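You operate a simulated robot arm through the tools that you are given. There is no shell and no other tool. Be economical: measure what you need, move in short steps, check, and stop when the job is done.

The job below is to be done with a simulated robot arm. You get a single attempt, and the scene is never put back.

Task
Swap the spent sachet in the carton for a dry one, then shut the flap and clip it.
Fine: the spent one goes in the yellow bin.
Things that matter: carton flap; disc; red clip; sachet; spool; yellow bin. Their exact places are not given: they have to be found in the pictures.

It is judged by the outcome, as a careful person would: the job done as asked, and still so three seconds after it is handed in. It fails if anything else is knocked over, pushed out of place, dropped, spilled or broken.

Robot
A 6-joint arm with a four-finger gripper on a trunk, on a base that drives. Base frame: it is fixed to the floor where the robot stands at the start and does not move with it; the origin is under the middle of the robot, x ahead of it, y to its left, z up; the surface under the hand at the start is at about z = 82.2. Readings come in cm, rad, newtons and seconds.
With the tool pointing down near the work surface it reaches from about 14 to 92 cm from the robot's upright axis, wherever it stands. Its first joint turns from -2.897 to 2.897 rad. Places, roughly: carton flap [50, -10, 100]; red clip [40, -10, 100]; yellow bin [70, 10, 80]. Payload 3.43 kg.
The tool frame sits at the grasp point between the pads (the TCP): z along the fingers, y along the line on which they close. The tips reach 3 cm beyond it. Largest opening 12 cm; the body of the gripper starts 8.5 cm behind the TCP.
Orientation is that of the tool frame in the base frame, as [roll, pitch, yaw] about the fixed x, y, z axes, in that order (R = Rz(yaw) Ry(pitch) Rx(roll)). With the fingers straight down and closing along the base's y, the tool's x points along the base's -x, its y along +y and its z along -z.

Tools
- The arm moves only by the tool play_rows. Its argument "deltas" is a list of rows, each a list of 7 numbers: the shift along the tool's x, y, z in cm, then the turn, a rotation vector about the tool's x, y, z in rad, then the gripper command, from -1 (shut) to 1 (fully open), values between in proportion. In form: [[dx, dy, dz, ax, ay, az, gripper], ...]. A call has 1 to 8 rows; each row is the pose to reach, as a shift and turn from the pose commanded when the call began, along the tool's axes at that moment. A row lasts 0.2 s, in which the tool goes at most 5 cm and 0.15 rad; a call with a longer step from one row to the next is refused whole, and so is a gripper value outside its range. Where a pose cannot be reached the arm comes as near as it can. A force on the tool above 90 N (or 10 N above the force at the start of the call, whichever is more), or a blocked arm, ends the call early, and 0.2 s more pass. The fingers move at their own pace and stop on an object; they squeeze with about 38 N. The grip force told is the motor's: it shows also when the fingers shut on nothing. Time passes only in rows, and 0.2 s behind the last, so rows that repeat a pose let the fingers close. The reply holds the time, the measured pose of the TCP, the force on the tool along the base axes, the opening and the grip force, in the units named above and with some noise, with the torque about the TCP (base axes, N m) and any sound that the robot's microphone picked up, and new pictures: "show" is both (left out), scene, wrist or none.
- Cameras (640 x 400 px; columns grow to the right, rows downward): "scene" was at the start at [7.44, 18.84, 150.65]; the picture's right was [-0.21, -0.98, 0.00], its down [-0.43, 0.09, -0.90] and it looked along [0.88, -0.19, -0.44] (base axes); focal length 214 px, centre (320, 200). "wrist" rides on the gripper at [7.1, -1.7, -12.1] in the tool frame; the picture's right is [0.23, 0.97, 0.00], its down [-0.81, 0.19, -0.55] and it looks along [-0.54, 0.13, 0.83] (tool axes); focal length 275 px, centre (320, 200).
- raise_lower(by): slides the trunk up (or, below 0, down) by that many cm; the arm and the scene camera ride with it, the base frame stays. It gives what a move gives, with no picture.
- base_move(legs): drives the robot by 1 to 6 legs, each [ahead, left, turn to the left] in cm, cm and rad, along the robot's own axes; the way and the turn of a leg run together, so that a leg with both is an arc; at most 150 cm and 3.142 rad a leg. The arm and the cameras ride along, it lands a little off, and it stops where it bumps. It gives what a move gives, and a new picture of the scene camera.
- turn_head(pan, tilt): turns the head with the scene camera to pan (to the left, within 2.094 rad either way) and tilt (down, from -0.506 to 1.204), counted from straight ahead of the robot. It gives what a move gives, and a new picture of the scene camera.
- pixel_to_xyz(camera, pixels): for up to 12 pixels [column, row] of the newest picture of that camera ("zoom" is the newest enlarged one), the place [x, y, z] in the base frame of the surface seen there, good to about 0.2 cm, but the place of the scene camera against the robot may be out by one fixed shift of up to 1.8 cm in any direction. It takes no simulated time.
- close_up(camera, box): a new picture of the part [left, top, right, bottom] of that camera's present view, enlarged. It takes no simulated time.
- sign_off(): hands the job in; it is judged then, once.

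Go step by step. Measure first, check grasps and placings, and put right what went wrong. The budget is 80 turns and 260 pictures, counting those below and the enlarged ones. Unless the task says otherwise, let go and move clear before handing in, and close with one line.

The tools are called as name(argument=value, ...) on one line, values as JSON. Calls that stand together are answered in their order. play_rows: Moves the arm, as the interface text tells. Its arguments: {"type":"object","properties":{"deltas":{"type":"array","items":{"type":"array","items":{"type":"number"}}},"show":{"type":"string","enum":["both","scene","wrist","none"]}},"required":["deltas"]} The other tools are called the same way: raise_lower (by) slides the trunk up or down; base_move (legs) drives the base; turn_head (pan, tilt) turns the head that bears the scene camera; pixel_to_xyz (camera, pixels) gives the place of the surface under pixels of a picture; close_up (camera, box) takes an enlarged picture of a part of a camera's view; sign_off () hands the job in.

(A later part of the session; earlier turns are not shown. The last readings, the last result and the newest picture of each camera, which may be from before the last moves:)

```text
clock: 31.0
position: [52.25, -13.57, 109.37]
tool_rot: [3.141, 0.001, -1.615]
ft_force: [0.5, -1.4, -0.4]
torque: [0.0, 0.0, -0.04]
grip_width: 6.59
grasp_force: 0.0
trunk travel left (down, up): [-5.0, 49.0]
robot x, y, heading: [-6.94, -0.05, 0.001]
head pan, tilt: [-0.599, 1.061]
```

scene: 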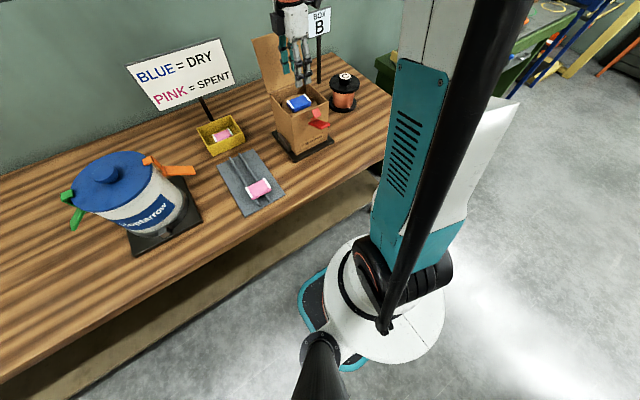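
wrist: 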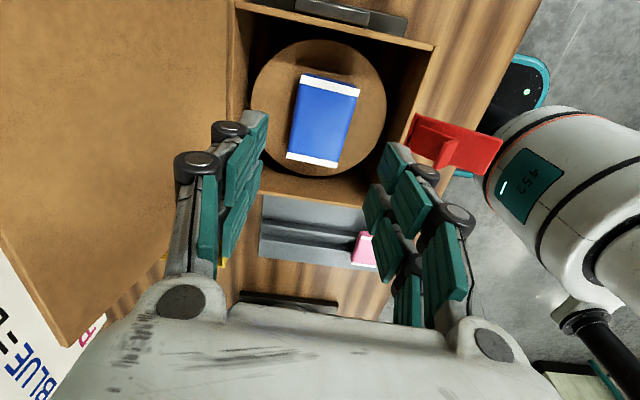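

Blue sachet lies on the disc. Now I'll go back above the open flap's handle and regrasp it for a controlled closing.

play_rows(deltas=[[0, 0, -4, 0, 0, 0, 0.1], [0, 0, -8.5, 0, 0, 0, 0.1], [0, 0, -13, 0, 0, 0, 0.1], [0, 0, -16, 0, 0, 0, -0.3], [0, -4.5, -16, 0, 0, 0, -0.5], [0, -9, -16, 0, 0, 0, -0.5], [0.1, -13, -16, 0, 0, 0, -0.5], [0.1, -13, -16, 0, 0, 0, -0.5]], show="wrist")

```text
clock: 32.8
position: [65.64, -14.3, 125.23]
tool_rot: [-3.141, 0.0, -1.614]
ft_force: [0.2, -0.4, -0.3]
torque: [-0.01, 0.06, -0.01]
grip_width: 2.99
grasp_force: 0.0
trunk travel left (down, up): [-5.0, 49.0]
robot x, y, heading: [-6.74, -0.08, 0.003]
head pan, tilt: [-0.599, 1.061]
```

wrist: 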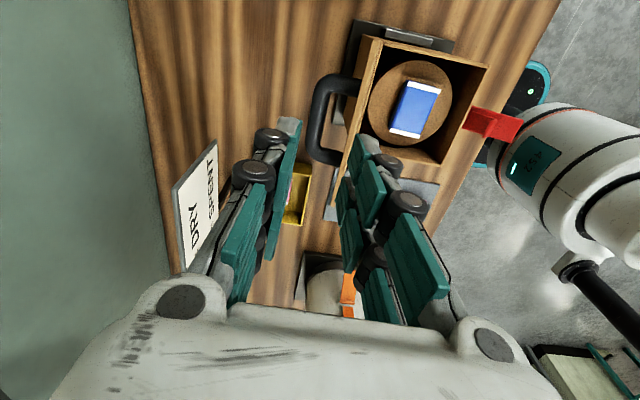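

pixel_to_xyz(camera="wrist", pixels=[[318, 110], [313, 135], [318, 95], [342, 165], [352, 140], [362, 100], [374, 50], [325, 78]])

```text
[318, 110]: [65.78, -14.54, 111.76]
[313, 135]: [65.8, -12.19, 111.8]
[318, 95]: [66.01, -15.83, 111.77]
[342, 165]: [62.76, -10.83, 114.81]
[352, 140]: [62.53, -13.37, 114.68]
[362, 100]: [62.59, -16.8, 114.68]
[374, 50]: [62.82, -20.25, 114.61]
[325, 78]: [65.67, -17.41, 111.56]
```

Bar at x≈65.7 (top z 111.8), flap edge at x≤62.8, z 114.7. I'll lower to TCP z≈112.6 with 2.8 cm opening and close.

play_rows(deltas=[[0, 0, 4.5, 0, 0, 0, -0.52], [0, 0, 8, 0, 0, 0, -0.52], [0, 0, 10.5, 0, 0, 0, -0.52], [0, 0, 12.6, 0, 0, 0, -0.52], [0, 0, 12.6, 0, 0, 0, -0.52], [0, 0, 12.6, 0, 0, 0, -1], [0, 0, 12.6, 0, 0, 0, -1]], show="wrist")

```text
clock: 34.4
position: [65.27, -14.28, 113.04]
tool_rot: [-3.14, -0.001, -1.615]
ft_force: [8.8, 0.4, 31.8]
torque: [0.12, 0.84, -0.04]
grip_width: 4.5
grasp_force: 45.1
trunk travel left (down, up): [-5.0, 49.0]
robot x, y, heading: [-6.76, 0.4, 0.003]
head pan, tilt: [-0.599, 1.061]
```

wrist: 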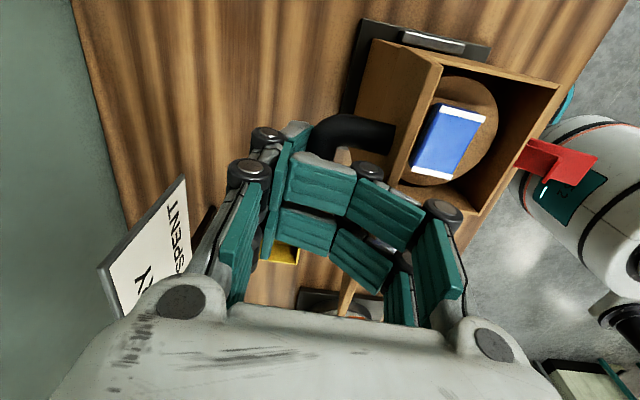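

The -x finger has folded onto the bar instead of slipping behind it (width 4.5, Fz 32 N). I'll loosen and raise.

play_rows(deltas=[[0, 0, -0.5, 0, 0, 0, -0.52], [0, 0, -1.5, 0, 0, 0, -0.5], [0, 0, -5, 0, 0, 0, -0.5], [0, 0, -9, 0, 0, 0, -0.5], [0, 0, -12, 0, 0, 0, -0.5], [0, 0, -12, 0, 0, 0, -0.5]])

```text
clock: 35.8
position: [65.49, -14.11, 124.93]
tool_rot: [-3.14, -0.001, -1.614]
ft_force: [-0.3, 1.0, 0.3]
torque: [0.02, 0.0, 0.01]
grip_width: 3.01
grasp_force: 0.0
trunk travel left (down, up): [-5.0, 49.0]
robot x, y, heading: [-7.21, 0.0, -0.003]
head pan, tilt: [-0.599, 1.061]
```

scene: 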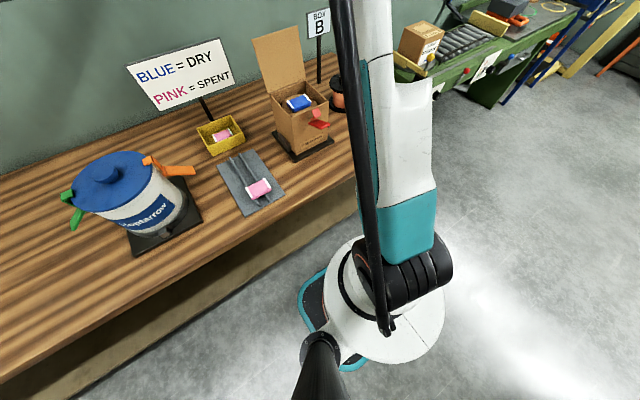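
wrist: 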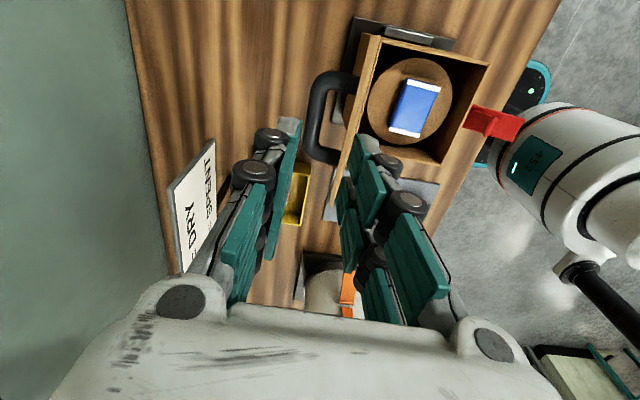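

Released cleanly, flap still open. I'll instead approach the bar tilted (from behind and above), so neither finger has to squeeze between flap and bar; first driving forward 7 cm for reach.

base_move(legs=[[7, 0, 0]])

play_rows(deltas=[[0, 0, 0, -0.15, 0, 0, -0.5], [0, 0, 0, -0.3, 0, 0, -0.5], [0, 0, 0, -0.45, 0, 0, -0.5], [0, 0, 0, -0.6, 0, 0, -0.5], [0, 0, 0, -0.75, 0, 0, -0.5], [0, 0, 0, -0.75, 0, 0, -0.5]])

```text
clock: 36.8
position: [72.48, -14.19, 124.92]
tool_rot: [3.141, 0.001, -1.617]
ft_force: [0.9, 0.0, -0.6]
torque: [-0.01, 0.01, -0.02]
grip_width: 2.98
grasp_force: 0.0
trunk travel left (down, up): [-5.0, 49.0]
robot x, y, heading: [-0.21, 0.09, 0.0]
head pan, tilt: [-0.599, 1.061]
```

scene: 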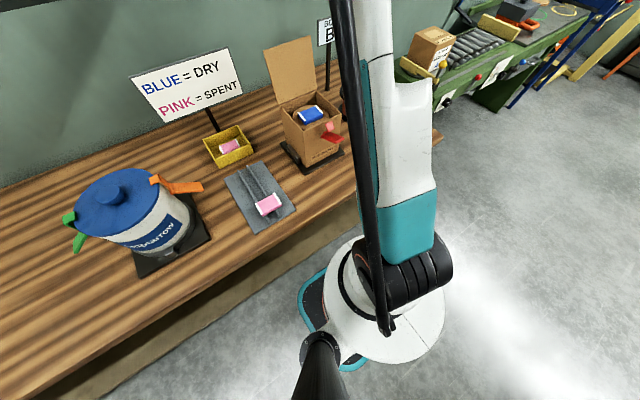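

```text
clock: 38.2
position: [70.88, -14.7, 123.51]
tool_rot: [2.693, -0.02, -1.605]
ft_force: [0.7, -0.1, 0.4]
torque: [0.01, 0.02, 0.0]
grip_width: 3.02
grasp_force: 0.1
out of reach, approached as far as the arm can: row 3, 4, 5, 6
trunk travel left (down, up): [-5.0, 49.0]
robot x, y, heading: [-0.3, -0.15, -0.002]
head pan, tilt: [-0.599, 1.061]
```

scene: 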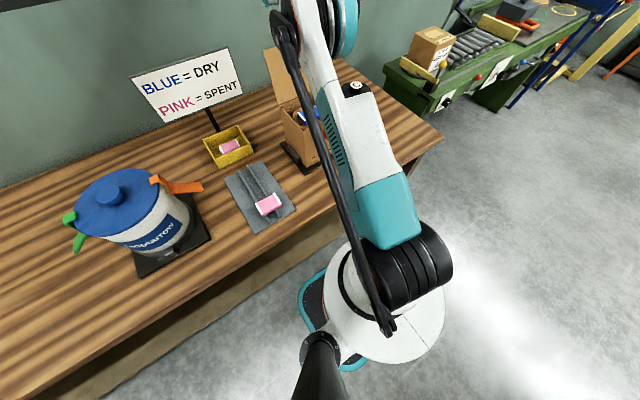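
wrist: 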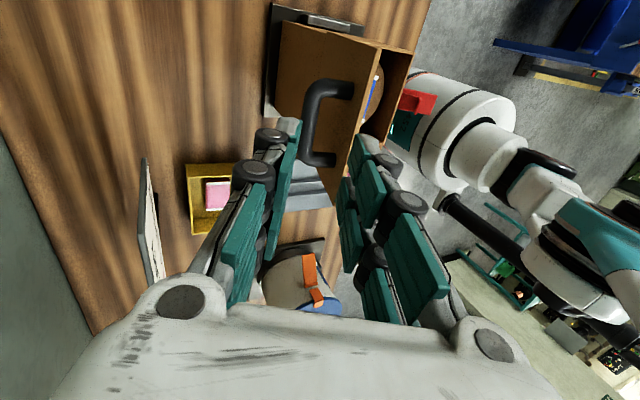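

Reached 0.45 rad of tilt, which is enough. Rechecking the bar (312,125) and flap edge from here.

pixel_to_xyz(camera="wrist", pixels=[[312, 105], [306, 125], [318, 125], [312, 145], [352, 160], [375, 60], [345, 120]])

```text
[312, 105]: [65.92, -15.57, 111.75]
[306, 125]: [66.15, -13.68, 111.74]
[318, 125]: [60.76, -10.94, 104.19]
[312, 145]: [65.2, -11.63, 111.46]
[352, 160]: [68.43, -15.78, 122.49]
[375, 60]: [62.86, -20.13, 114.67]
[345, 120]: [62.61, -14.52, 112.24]
```

play_rows(deltas=[[-0.5, -0.35, 2, 0, 0, 0, -0.58], [-1, -0.7, 4.5, 0, 0, 0, -0.58], [-1, -0.7, 4.5, 0, 0, 0, -0.58]], show="wrist")

```text
clock: 39.0
position: [69.45, -13.69, 119.26]
tool_rot: [2.695, -0.023, -1.604]
ft_force: [-0.9, -0.1, 0.5]
torque: [0.0, 0.01, 0.04]
grip_width: 2.53
grasp_force: 0.0
trunk travel left (down, up): [-5.0, 49.0]
robot x, y, heading: [0.37, -0.26, -0.003]
head pan, tilt: [-0.599, 1.061]
```

wrist: 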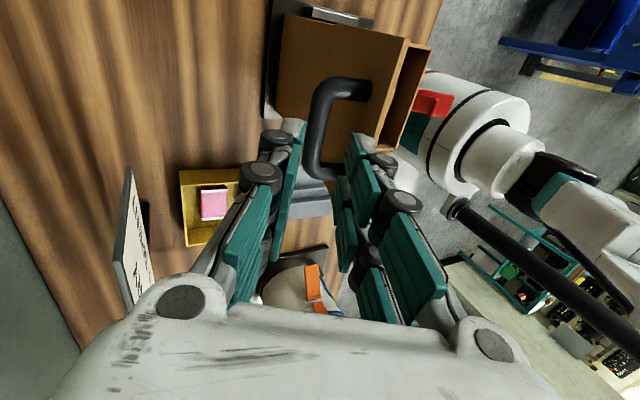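

Commanded and measured poses agree. Advancing 7.9 cm along the tool axis onto the bar, then closing.

play_rows(deltas=[[0, -0.1, 3, 0, 0, 0, -0.58], [0, -0.18, 5.5, 0, 0, 0, -0.58], [0, -0.18, 7.8, 0, 0, 0, -0.58], [0, -0.18, 7.8, 0, 0, 0, -0.58]], show="wrist")

```text
clock: 40.0
position: [66.23, -13.9, 112.18]
tool_rot: [2.692, -0.02, -1.603]
ft_force: [-0.3, 1.3, -0.2]
torque: [0.05, -0.01, -0.06]
grip_width: 2.53
grasp_force: 0.5
trunk travel left (down, up): [-5.0, 49.0]
robot x, y, heading: [0.05, 0.16, 0.004]
head pan, tilt: [-0.599, 1.061]
```

wrist: 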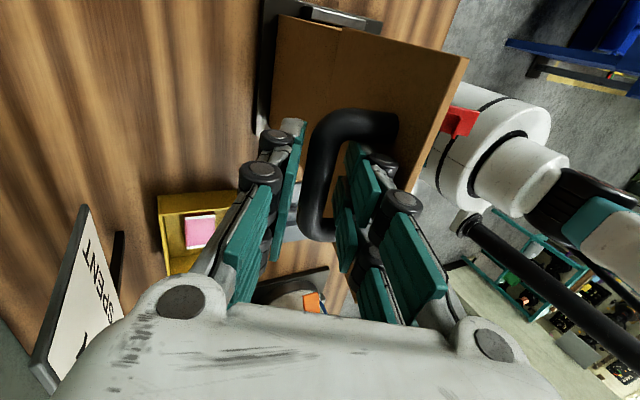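

No contact forces and the bar is between the pads. Closing.

play_rows(deltas=[[0, 0, 0, 0, 0, 0, -1], [0, 0, 0, 0, 0, 0, -1], [0, 0, 0, 0, 0, 0, -1]], show="wrist")

```text
clock: 40.8
position: [66.24, -13.93, 112.23]
tool_rot: [2.692, -0.021, -1.602]
ft_force: [-6.0, 8.6, -10.5]
torque: [0.45, 0.0, -0.07]
grip_width: 1.52
grasp_force: 45.1
trunk travel left (down, up): [-5.0, 49.0]
robot x, y, heading: [-0.27, 0.05, 0.001]
head pan, tilt: [-0.599, 1.061]
```

wrist: 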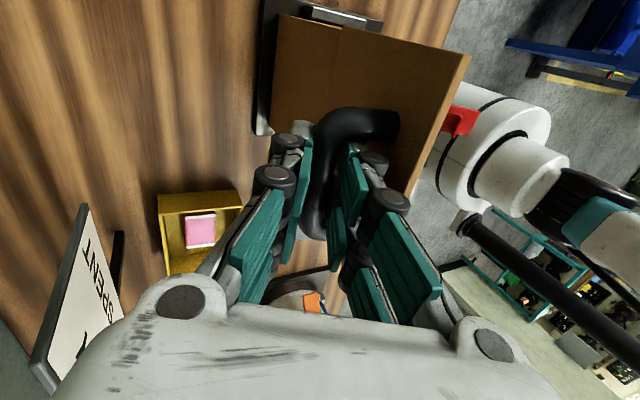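

Handle held. Swinging the flap closed along the fitted arc (hinge ≈ (59.3,100.8), radius 12), untilting gradually: first half.

play_rows(deltas=[[0, 1.51, -0.07, 0.029, 0, 0, -1], [0, 3.01, 0.04, 0.059, 0, 0, -1], [0, 4.49, 0.33, 0.089, 0, 0, -1], [0, 5.93, 0.79, 0.119, 0, 0, -1], [0, 7.29, 1.42, 0.149, 0, 0, -1], [0, 8.57, 2.21, 0.179, 0, 0, -1], [0, 9.74, 3.15, 0.209, 0, 0, -1], [0, 10.8, 4.22, 0.239, 0, 0, -1]])

```text
clock: 42.6
position: [54.46, -13.81, 113.0]
tool_rot: [2.931, -0.022, -1.605]
ft_force: [2.4, -10.3, -4.3]
torque: [-0.52, -0.11, 2.01]
grip_width: 1.56
grasp_force: 45.2
trunk travel left (down, up): [-5.0, 49.0]
robot x, y, heading: [0.13, 0.04, -0.001]
head pan, tilt: [-0.599, 1.061]
```

scene: 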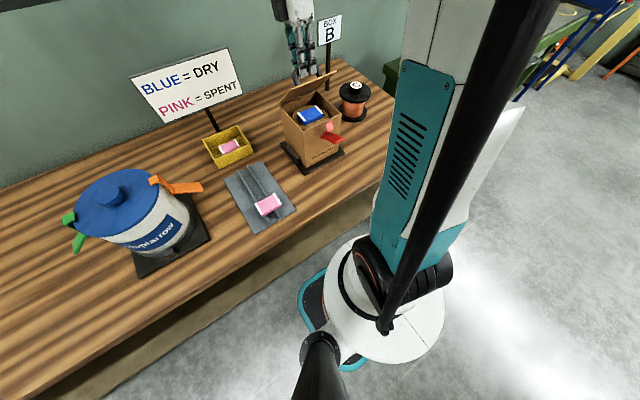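
wrist: 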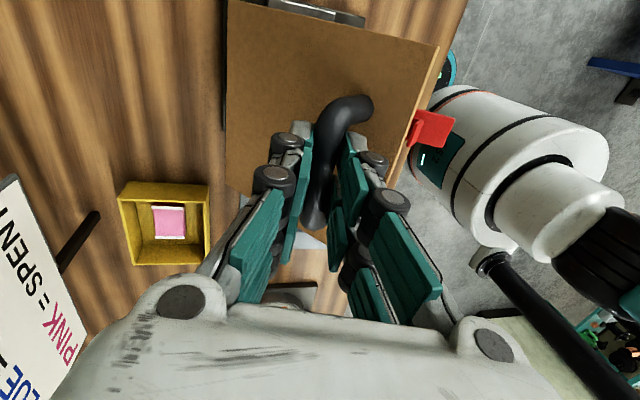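

Halfway, low forces. Second half down to closed.

play_rows(deltas=[[0, 1.18, 0.94, 0.03, 0, 0, -1], [0, 2.22, 2.0, 0.06, 0, 0, -1], [0, 3.13, 3.19, 0.09, 0, 0, -1], [0, 3.89, 4.47, 0.12, 0, 0, -1], [0, 4.5, 5.83, 0.15, 0, 0, -1], [0, 4.92, 7.26, 0.18, 0, 0, -1], [0, 5.12, 8.31, 0.21, 0, 0, -1], [0, 5.19, 9.0, 0.21, 0, 0, -1]])

```text
clock: 44.4
position: [47.88, -13.54, 105.5]
tool_rot: [-3.137, -0.019, -1.605]
ft_force: [12.1, -21.3, 30.3]
torque: [-0.73, -0.37, 2.28]
grip_width: 1.59
grasp_force: 45.1
trunk travel left (down, up): [-5.0, 49.0]
robot x, y, heading: [0.09, 0.03, -0.003]
head pan, tilt: [-0.599, 1.061]
```

scene: 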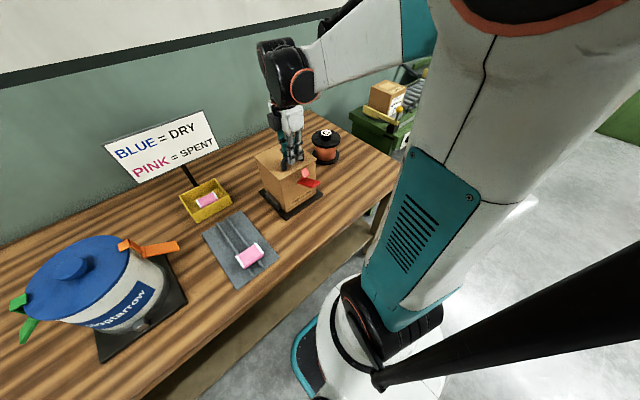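
wrist: 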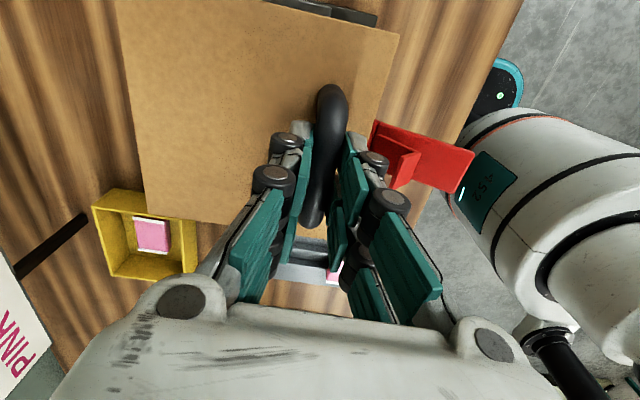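

Flap is down (pressing force 30 N, flap flush). Releasing the handle with a small opening and lifting, then looking at the clip.

play_rows(deltas=[[0, 0, -0.3, 0, 0, 0, -0.5], [0, 0, -0.3, 0, 0, 0, -0.4], [0, 0, -4, 0, 0, 0, -0.4], [0, 0, -8.5, 0, 0, 0, -0.4], [0, 0, -13, 0, 0, 0, -0.4], [0, 0, -17, 0, 0, 0, -0.4]])

base_move(legs=[[-20, 0, 0]])

```text
clock: 45.8
position: [47.97, -13.08, 122.21]
tool_rot: [3.141, -0.02, -1.602]
ft_force: [0.3, 0.1, 0.5]
torque: [0.01, 0.0, -0.01]
grip_width: 3.61
grasp_force: 0.0
trunk travel left (down, up): [-5.0, 49.0]
robot x, y, heading: [0.35, 0.34, -0.002]
head pan, tilt: [-0.599, 1.061]
```

scene: 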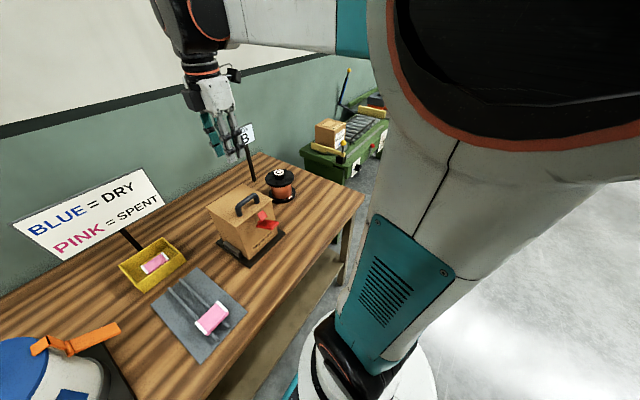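
wrist: 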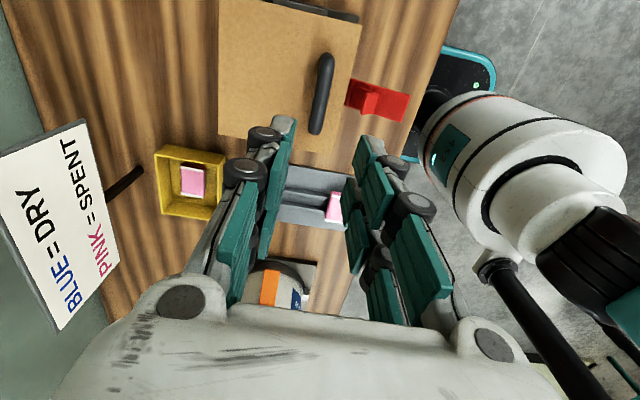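

```text
clock: 47.4
position: [27.76, -12.94, 122.17]
tool_rot: [3.141, -0.022, -1.602]
ft_force: [0.8, 0.9, -0.1]
torque: [0.01, 0.06, -0.03]
grip_width: 3.58
grasp_force: 0.0
trunk travel left (down, up): [-5.0, 49.0]
robot x, y, heading: [-20.04, -0.12, 0.001]
head pan, tilt: [-0.599, 1.061]
```

scene: 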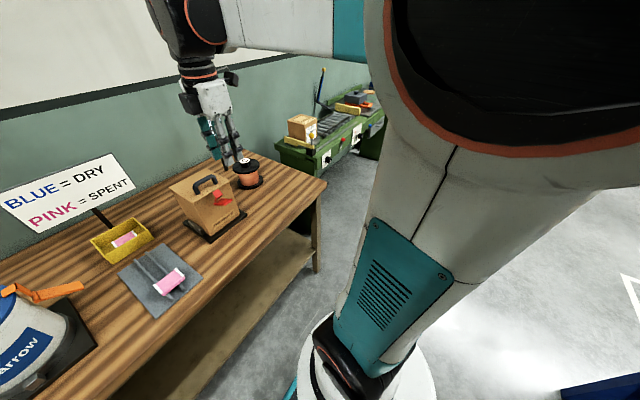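

The flap is shut. Base backed off; now turning the gripper back to yaw π and closing the fingers to push the clip lever.

play_rows(deltas=[[0, 0, 0, 0, 0, 0.15, -1], [0, 0, 0, 0, 0, 0.3, -1], [0, 0, 0, 0, 0, 0.45, -1], [0, 0, 0, 0, 0, 0.6, -1], [0, 0, 0, 0, 0, 0.75, -1], [0, 0, 0, 0, 0, 0.9, -1], [0, 0, 0, 0, 0, 1.05, -1], [0, 0, 0, 0, 0, 1.2, -1]], show="none")

play_rows(deltas=[[0, 0, 0, 0, 0, 0.15, -1], [0, 0, 0, 0, 0, 0.3, -1], [0, 0, 0, 0, 0, 0.34, -1], [0, 0, 0, 0, 0, 0.34, -1]])

```text
clock: 49.2
position: [27.9, -13.08, 122.24]
tool_rot: [-3.12, -0.007, -2.804]
ft_force: [0.4, 0.2, -0.2]
torque: [0.04, 0.01, -0.02]
grip_width: 0.02
grasp_force: 33.4
trunk travel left (down, up): [-5.0, 49.0]
robot x, y, heading: [-20.26, -0.01, 0.0]
head pan, tilt: [-0.599, 1.061]
```

```text
clock: 50.2
position: [27.87, -13.04, 122.2]
tool_rot: [-3.121, -0.001, 3.141]
ft_force: [0.6, -0.3, -0.2]
torque: [0.01, -0.01, 0.02]
grip_width: 0.01
grasp_force: 33.3
trunk travel left (down, up): [-5.0, 49.0]
robot x, y, heading: [-20.15, 0.12, 0.002]
head pan, tilt: [-0.599, 1.061]
```

scene: 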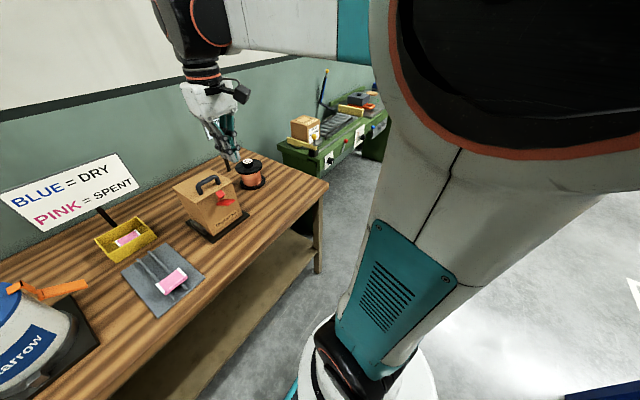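
wrist: 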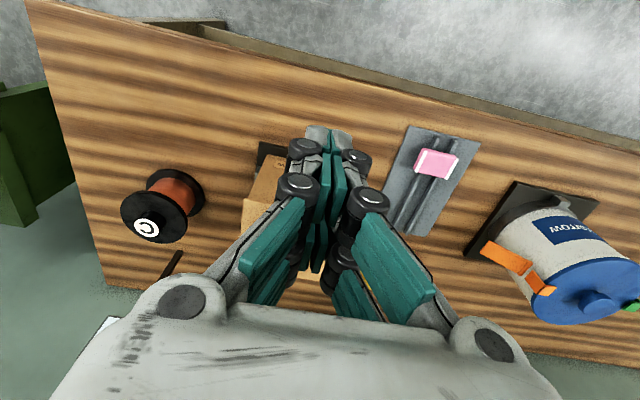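

play_rows(deltas=[[0, 0, 3, 0, -0.15, 0, -1], [0, 0, 6, 0, -0.3, 0, -1], [0, 0, 9, 0, -0.45, 0, -1], [0, 0, 12, 0, -0.6, 0, -1], [-1, 0, 15, 0, -0.75, 0, -1], [-1, 0, 17, 0, -0.8, 0, -1], [-1, 0, 17, 0, -0.8, 0, -1]])

```text
clock: 51.8
position: [29.04, -13.08, 105.39]
tool_rot: [-3.114, 0.801, -3.113]
ft_force: [0.0, -0.1, 0.0]
torque: [-0.01, 0.0, 0.0]
grip_width: 0.01
grasp_force: 32.9
trunk travel left (down, up): [-5.0, 49.0]
robot x, y, heading: [-19.95, -0.12, 0.002]
head pan, tilt: [-0.599, 1.061]
```

scene: 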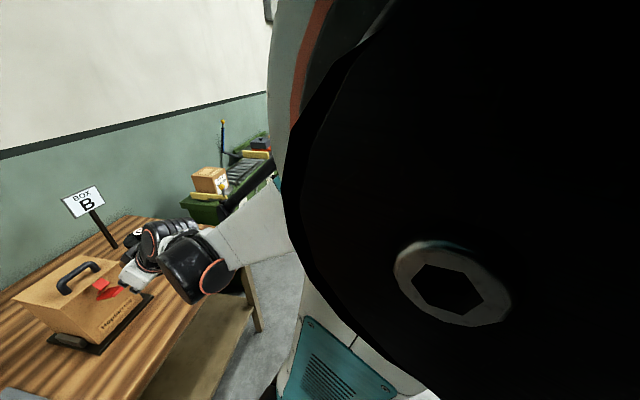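
wrist: 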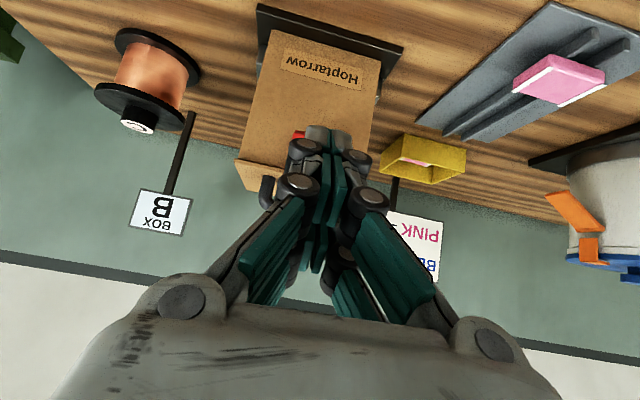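

Tilt reached. The fingers hide the clip in the wrist view, so I'll zoom the scene view on it and measure.

close_up(camera="scene", box=[40, 220, 200, 350])

pixel_to_xyz(camera="scene", pixels=[[100, 284], [101, 288], [97, 299], [105, 296], [115, 291], [120, 290], [95, 298], [118, 272], [128, 281]])

```text
3.08 times, centred on (120, 285) of scene
```

zoom: 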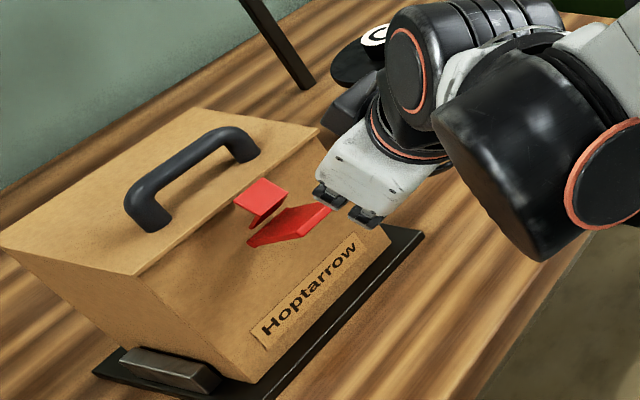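

```text
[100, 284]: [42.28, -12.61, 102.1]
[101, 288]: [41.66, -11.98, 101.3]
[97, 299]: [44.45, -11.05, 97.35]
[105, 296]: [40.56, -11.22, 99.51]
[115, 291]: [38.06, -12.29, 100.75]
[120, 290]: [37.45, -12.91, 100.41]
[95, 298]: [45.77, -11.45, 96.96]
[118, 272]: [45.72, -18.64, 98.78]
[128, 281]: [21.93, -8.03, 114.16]
```

Lever runs from about (44.8,96.3) up and out to (37.3,99.5), y≈-13; hook above it. I'll slide the closed fingertips along the tool axis to just under the lever's end, tip ≈ (38.8,-13,95.6).

play_rows(deltas=[[0.3, 0, 3, 0, 0, 0, -1], [0.3, 0, 6, 0, 0, 0, -1], [0.3, 0, 8.5, 0, 0, 0, -1], [0.3, 0, 10.6, 0, 0, 0, -1], [0.3, 0, 10.6, 0, 0, 0, -1]])

close_up(camera="scene", box=[40, 220, 200, 350])

```text
clock: 52.7
position: [33.19, -13.6, 98.76]
tool_rot: [-3.111, 0.797, -3.122]
ft_force: [-71.4, 3.3, 23.2]
torque: [0.03, -0.66, 0.16]
grip_width: 0.59
grasp_force: 33.1
trunk travel left (down, up): [-5.0, 49.0]
robot x, y, heading: [-20.3, -0.3, -0.002]
head pan, tilt: [-0.599, 1.061]
stopped in row 4: the force on the tool passed its limit at 117 N (the readings are from after the stop); the commanded pose is now the measured one
```

scene: 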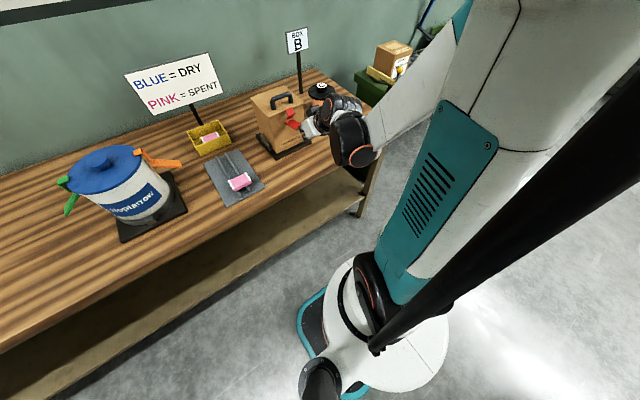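
wrist: 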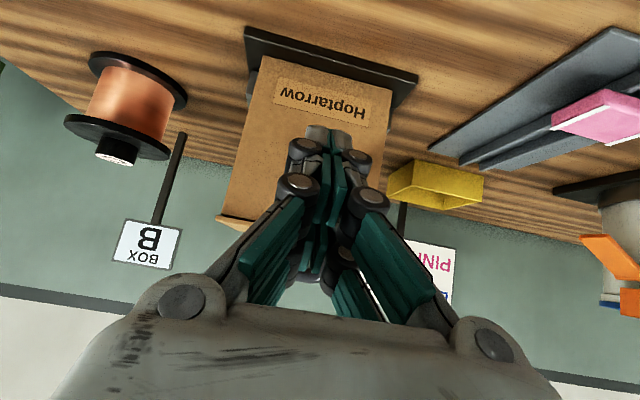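

```text
3.08 times, centred on (120, 285) of scene
```

zoom: 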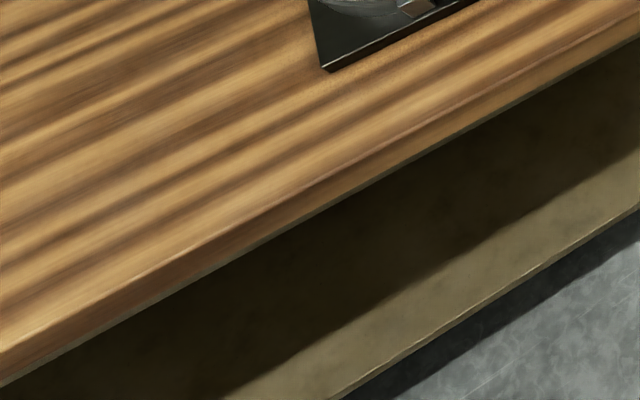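

Unexpected contact (117 N) before I expected the lever end. Backing off immediately and inspecting whether anything moved.

play_rows(deltas=[[0.3, 0, -2.5, 0, 0, 0, -1], [0.3, 0, -5, 0, 0, 0, -1], [0.3, 0, -5, 0, 0, 0, -1]])

close_up(camera="scene", box=[200, 60, 400, 200])

```text
clock: 53.5
position: [31.0, -13.63, 101.83]
tool_rot: [-3.111, 0.793, -3.124]
ft_force: [-0.5, 0.3, 0.2]
torque: [-0.03, 0.01, 0.0]
grip_width: 0.0
grasp_force: 33.2
trunk travel left (down, up): [-5.0, 49.0]
robot x, y, heading: [-20.11, 0.01, -0.004]
head pan, tilt: [-0.599, 1.061]
```

scene: 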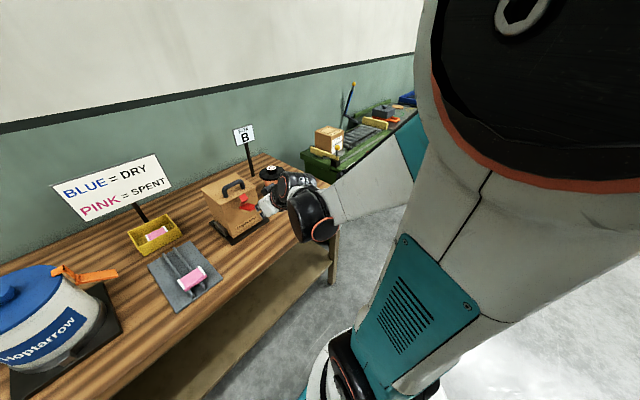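
wrist: 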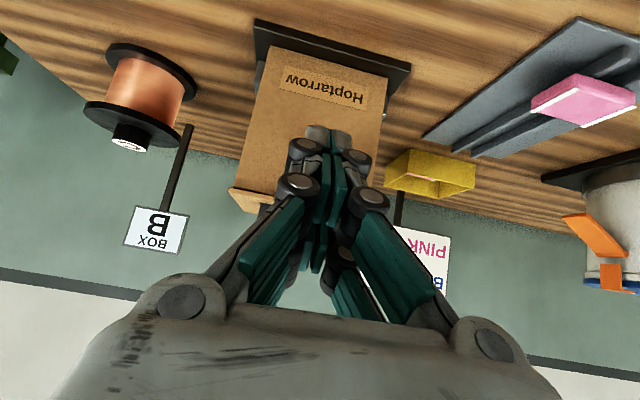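

```text
2.86 times, centred on (300, 130) of scene
```

zoom: 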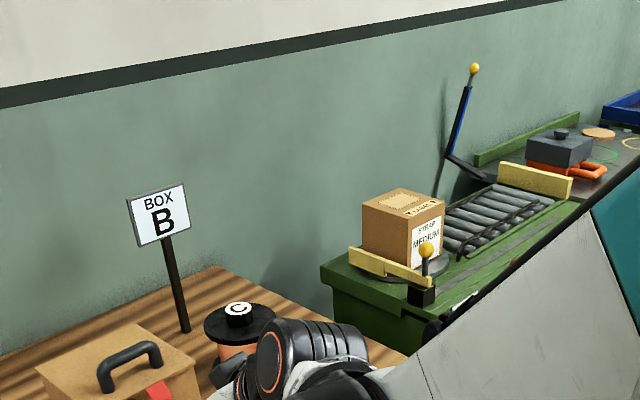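

close_up(camera="scene", box=[200, 165, 300, 245])

close_up(camera="wrist", box=[220, 20, 430, 220])

```text
5.00 times, centred on (250, 205) of scene
```

zoom: 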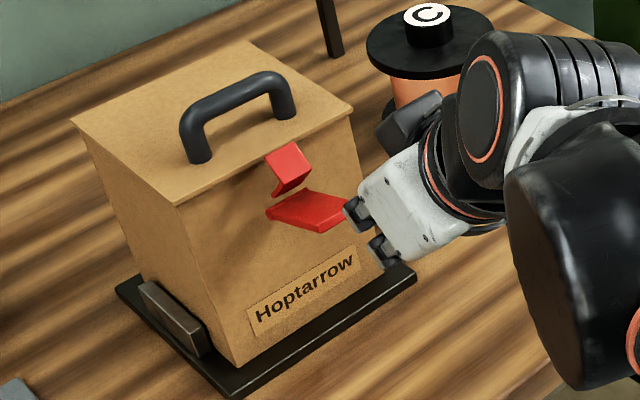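

```text
2.00 times, centred on (325, 120) of wrist
```

zoom: 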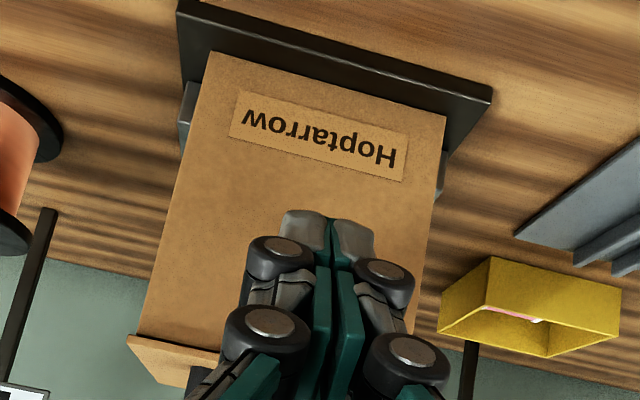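

pixel_to_xyz(camera="zoom", pixels=[[380, 180]])

pixel_to_xyz(camera="scene", pixels=[[242, 207], [244, 205], [249, 207], [254, 210], [252, 206], [245, 198], [247, 196], [240, 208], [256, 207]])

close_up(camera="scene", box=[225, 180, 289, 220])

```text
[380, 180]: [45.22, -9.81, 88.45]
```

```text
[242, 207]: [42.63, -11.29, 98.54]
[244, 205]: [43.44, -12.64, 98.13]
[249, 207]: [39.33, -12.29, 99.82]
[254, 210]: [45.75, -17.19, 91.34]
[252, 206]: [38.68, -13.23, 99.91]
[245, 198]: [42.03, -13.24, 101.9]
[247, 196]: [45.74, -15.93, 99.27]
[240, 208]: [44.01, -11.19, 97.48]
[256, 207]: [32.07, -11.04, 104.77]
```

```text
10.00 times, centred on (257, 200) of scene
```

zoom: 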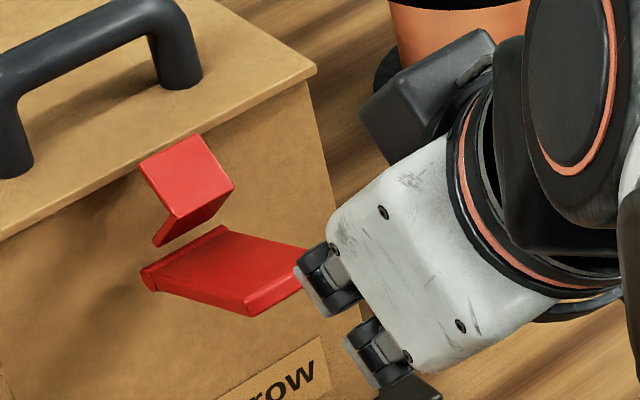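

pixel_to_xyz(camera="wrist", pixels=[[320, 127], [312, 132], [337, 134], [325, 145], [300, 146], [358, 157], [340, 160], [275, 150]])

pixel_to_xyz(camera="zoom", pixels=[[245, 310], [290, 285], [300, 250], [150, 275], [225, 228], [250, 260], [155, 245], [190, 150], [210, 205], [185, 235]])

```text
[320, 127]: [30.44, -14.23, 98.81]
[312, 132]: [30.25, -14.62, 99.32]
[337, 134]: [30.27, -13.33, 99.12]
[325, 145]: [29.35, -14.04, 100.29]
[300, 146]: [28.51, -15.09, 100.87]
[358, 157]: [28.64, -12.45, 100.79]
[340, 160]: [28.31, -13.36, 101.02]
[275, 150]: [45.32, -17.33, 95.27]
```

```text
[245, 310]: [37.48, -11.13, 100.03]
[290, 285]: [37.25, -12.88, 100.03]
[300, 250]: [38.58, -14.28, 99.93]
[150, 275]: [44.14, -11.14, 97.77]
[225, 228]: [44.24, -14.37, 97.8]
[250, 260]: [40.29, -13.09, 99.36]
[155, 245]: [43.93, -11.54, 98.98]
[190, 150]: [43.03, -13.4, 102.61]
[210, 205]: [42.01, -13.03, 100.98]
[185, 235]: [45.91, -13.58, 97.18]
```

The fingertips turn out deeper (about ±2.6 cm in tool x) than assumed, so their front hit the lever end; nothing moved. I'll go in lower (1.7 cm toward the camera side) and then advance beneath the lever.

play_rows(deltas=[[1.7, 0.5, 0, 0, 0, 0, -1], [1.7, 0.5, 2.5, 0, 0, 0, -1], [1.7, 0.5, 4.3, 0, 0, 0, -1], [1.7, 0.5, 5.6, 0, 0, 0, -1], [1.7, 0.5, 5.6, 0, 0, 0, -1]])

```text
clock: 54.7
position: [33.29, -13.24, 96.57]
tool_rot: [-3.111, 0.792, -3.124]
ft_force: [-0.5, 0.0, 0.1]
torque: [-0.06, 0.03, 0.02]
grip_width: 0.0
grasp_force: 33.7
trunk travel left (down, up): [-5.0, 49.0]
robot x, y, heading: [-20.17, 0.1, -0.001]
head pan, tilt: [-0.599, 1.061]
```

scene: 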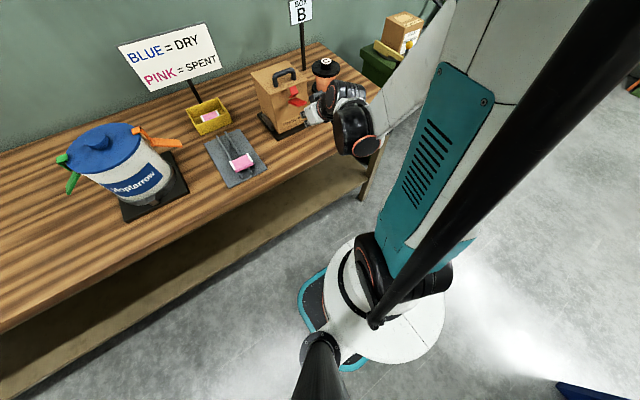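
wrist: 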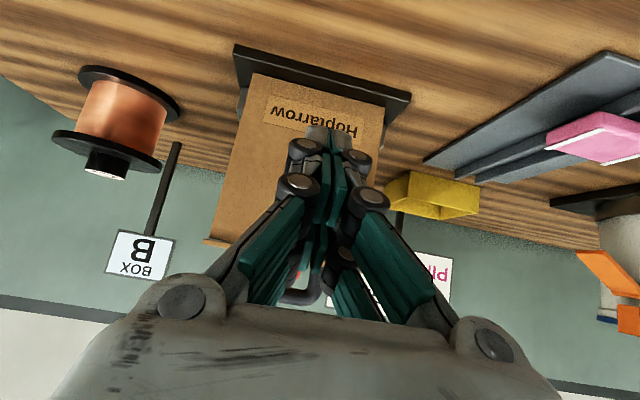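

close_up(camera="scene", box=[260, 70, 356, 130])

```text
6.67 times, centred on (308, 100) of scene
```

zoom: 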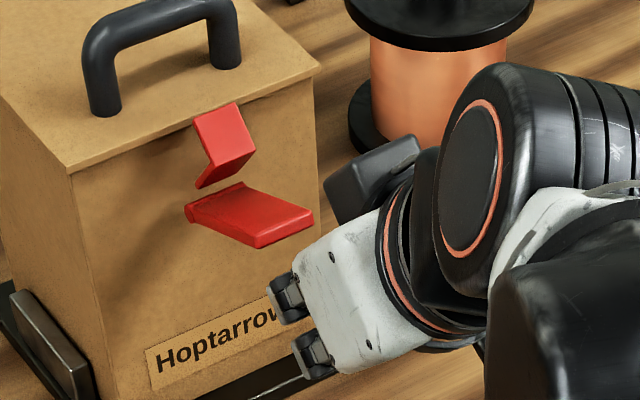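

The fingertips sit below the lever's end. Raising them along the lever's arc to swing it up about halfway.

play_rows(deltas=[[-1.49, 0, -0.2, 0, 0, 0, -1], [-3.22, 0, -0.51, 0, 0, 0, -1], [-4.49, 0, -0.68, 0, 0, 0, -1], [-5.77, 0, -0.67, 0, 0, 0, -1], [-5.77, 0, -0.67, 0, 0, 0, -1]])

close_up(camera="wrist", box=[200, 100, 440, 320])

```text
clock: 55.4
position: [34.2, -13.28, 98.62]
tool_rot: [-3.112, 0.764, -3.122]
ft_force: [-50.7, 4.5, -26.1]
torque: [-0.01, -0.76, -0.03]
grip_width: 0.6
grasp_force: 33.2
trunk travel left (down, up): [-5.0, 49.0]
robot x, y, heading: [-20.51, 0.04, -0.005]
head pan, tilt: [-0.599, 1.061]
stopped in row 3: the force on the tool passed its limit at 106 N (the readings are from after the stop); the commanded pose is now the measured one
```

scene: 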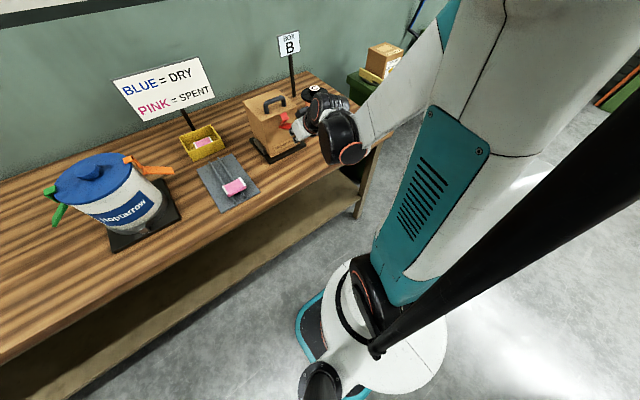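
wrist: 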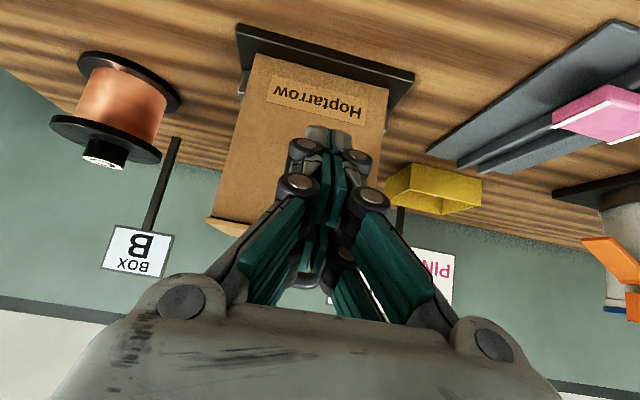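

```text
1.82 times, centred on (320, 210) of wrist
```

zoom: 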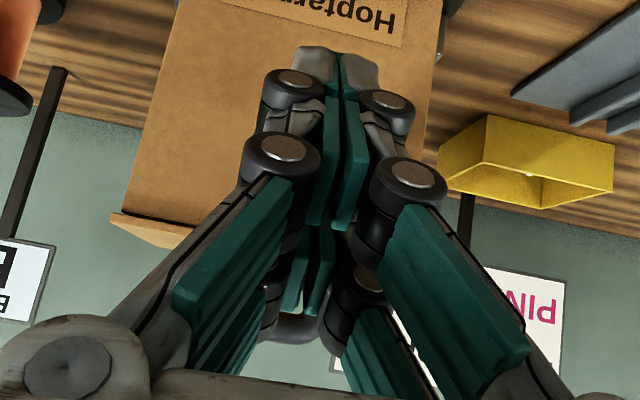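

The lever end seems to catch between the finger pads (fingers pried 0.6 cm). I'll back out and instead pinch the lever by its side edges and swing it up with the tool.

play_rows(deltas=[[1.5, 0, -0.5, 0, 0, 0, -1], [2, 0, -4, 0, 0, 0, -1], [1, 0, -8, 0, 0, 0, -1], [-1, 0, -11, 0, 0, 0, -0.5], [-1, 0, -11, 0, 0, 0, -0.2]], show="none")

base_move(legs=[[-10, 0, 0]])

play_rows(deltas=[[0, 0, 0, 0, -0.13, 0, -0.2], [0, 0, 0, 0, -0.26, 0, -0.2], [0, 0, 0, 0, -0.4, 0, -0.2], [0, 0, 0, 0, -0.4, 0, -0.2]])

```text
clock: 56.6
position: [28.06, -12.41, 107.6]
tool_rot: [-3.109, 0.779, -3.114]
ft_force: [-0.6, 0.5, 0.7]
torque: [-0.01, 0.0, 0.0]
grip_width: 4.81
grasp_force: 0.0
trunk travel left (down, up): [-5.0, 49.0]
robot x, y, heading: [-20.26, -0.14, -0.003]
head pan, tilt: [-0.599, 1.061]
```

```text
clock: 57.8
position: [17.99, -12.61, 107.46]
tool_rot: [-3.109, 0.775, -3.115]
ft_force: [0.5, -1.0, 0.5]
torque: [-0.02, 0.0, 0.0]
grip_width: 4.78
grasp_force: 0.2
trunk travel left (down, up): [-5.0, 49.0]
robot x, y, heading: [-30.12, -0.23, 0.001]
head pan, tilt: [-0.599, 1.061]
```

scene: 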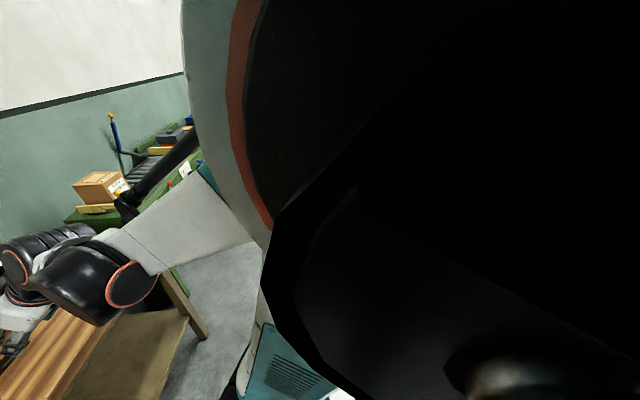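

```text
clock: 58.8
position: [18.47, -12.24, 107.77]
tool_rot: [-3.085, 1.176, -3.071]
ft_force: [-0.1, -0.2, 0.0]
torque: [0.03, 0.0, 0.03]
grip_width: 4.81
grasp_force: 0.1
trunk travel left (down, up): [-5.0, 49.0]
robot x, y, heading: [-30.34, -0.27, 0.005]
head pan, tilt: [-0.599, 1.061]
```

scene: 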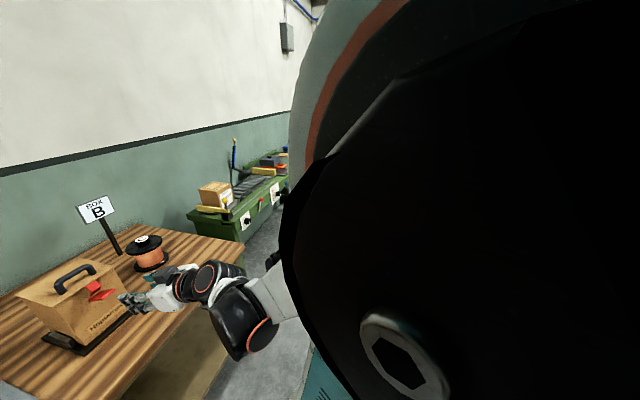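
wrist: 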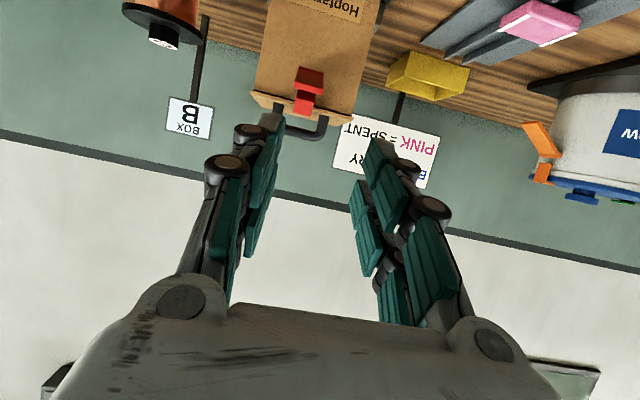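

Tilt 1.18 reached and the wrist camera now sees the clip head-on at (308,90). Zooming and measuring it.

close_up(camera="wrist", box=[260, 40, 360, 140])

pixel_to_xyz(camera="wrist", pixels=[[298, 68], [322, 72], [298, 82], [320, 86], [310, 75], [304, 108], [305, 100], [296, 110], [313, 112], [255, 92], [350, 120]])

```text
4.00 times, centred on (310, 90) of wrist
```

zoom: 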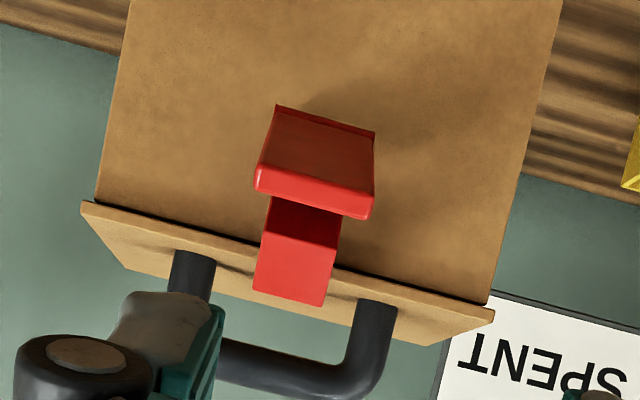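

```text
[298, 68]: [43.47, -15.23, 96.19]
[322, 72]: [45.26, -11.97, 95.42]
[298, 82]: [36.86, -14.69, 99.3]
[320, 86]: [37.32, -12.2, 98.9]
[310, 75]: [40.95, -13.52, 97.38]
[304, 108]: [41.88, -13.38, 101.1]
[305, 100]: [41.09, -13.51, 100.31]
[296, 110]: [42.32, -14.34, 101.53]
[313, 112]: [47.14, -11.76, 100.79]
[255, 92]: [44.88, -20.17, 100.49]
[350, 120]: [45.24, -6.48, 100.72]
```

Lever: end face at x≈36.8, z≈98.8, y −15.0…−11.9, and it runs parallel to the tool now. I'll approach along it with 4.8 cm open fingers and stop ~3 cm short to check alignment.

play_rows(deltas=[[1.36, -1.37, 4, 0, 0, 0, -0.2], [1.36, -1.37, 8.5, 0, 0, 0, -0.2], [1.36, -1.37, 12.5, 0, 0, 0, -0.2], [1.36, -1.37, 15.5, 0, 0, 0, -0.2], [1.36, -1.37, 15.5, 0, 0, 0, -0.2]])

```text
clock: 60.0
position: [31.88, -13.9, 100.38]
tool_rot: [-3.083, 1.173, -3.082]
ft_force: [1.0, 0.4, 0.8]
torque: [-0.02, 0.01, -0.04]
grip_width: 4.81
grasp_force: 0.0
trunk travel left (down, up): [-5.0, 49.0]
robot x, y, heading: [-30.38, 0.03, 0.002]
head pan, tilt: [-0.599, 1.061]
```

scene: 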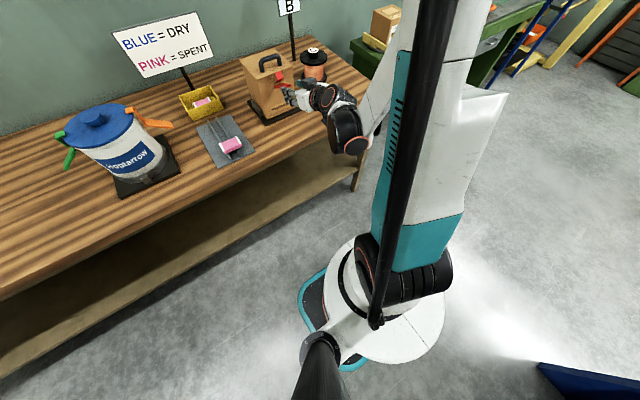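
wrist: 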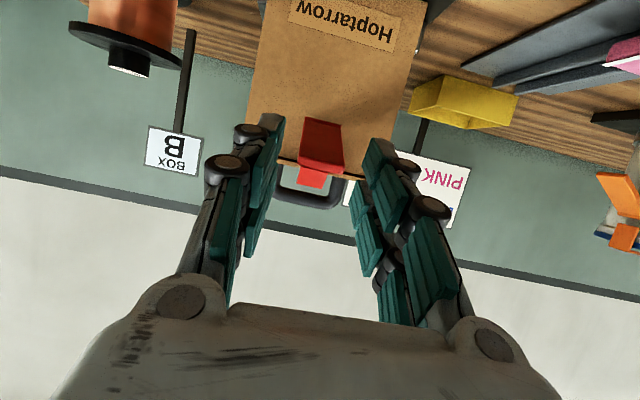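

The lever sits centred between the fingers. Advancing 4.3 cm and closing on its side edges.

play_rows(deltas=[[-0.4, 0.35, 2.2, 0, 0, 0, -0.2], [-0.4, 0.35, 4.3, 0, 0, 0, -0.2], [-0.4, 0.35, 4.3, 0, 0, 0, -0.2], [-0.4, 0.35, 4.3, 0, 0, 0, -1], [-0.4, 0.35, 4.3, 0, 0, 0, -1], [-0.4, 0.35, 4.3, 0, 0, 0, -1]])

close_up(camera="wrist", box=[220, 80, 430, 220])

```text
clock: 61.4
position: [35.94, -13.61, 99.16]
tool_rot: [-3.083, 1.177, -3.088]
ft_force: [-1.2, -2.0, 4.0]
torque: [0.1, -0.24, -0.13]
grip_width: 3.3
grasp_force: 44.5
trunk travel left (down, up): [-5.0, 49.0]
robot x, y, heading: [-29.78, -0.1, 0.003]
head pan, tilt: [-0.599, 1.061]
```

scene: 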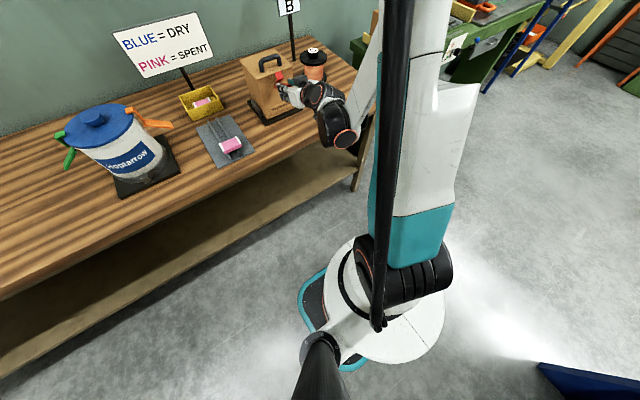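
wrist: 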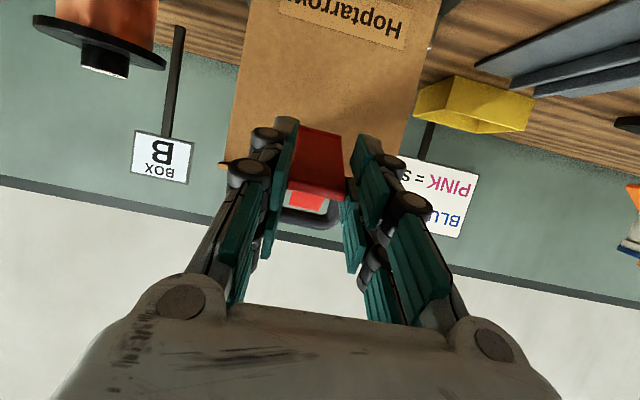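

```text
2.86 times, centred on (325, 150) of wrist
```

zoom: 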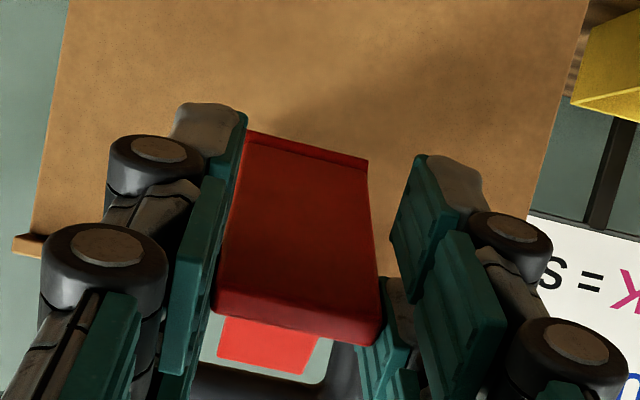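

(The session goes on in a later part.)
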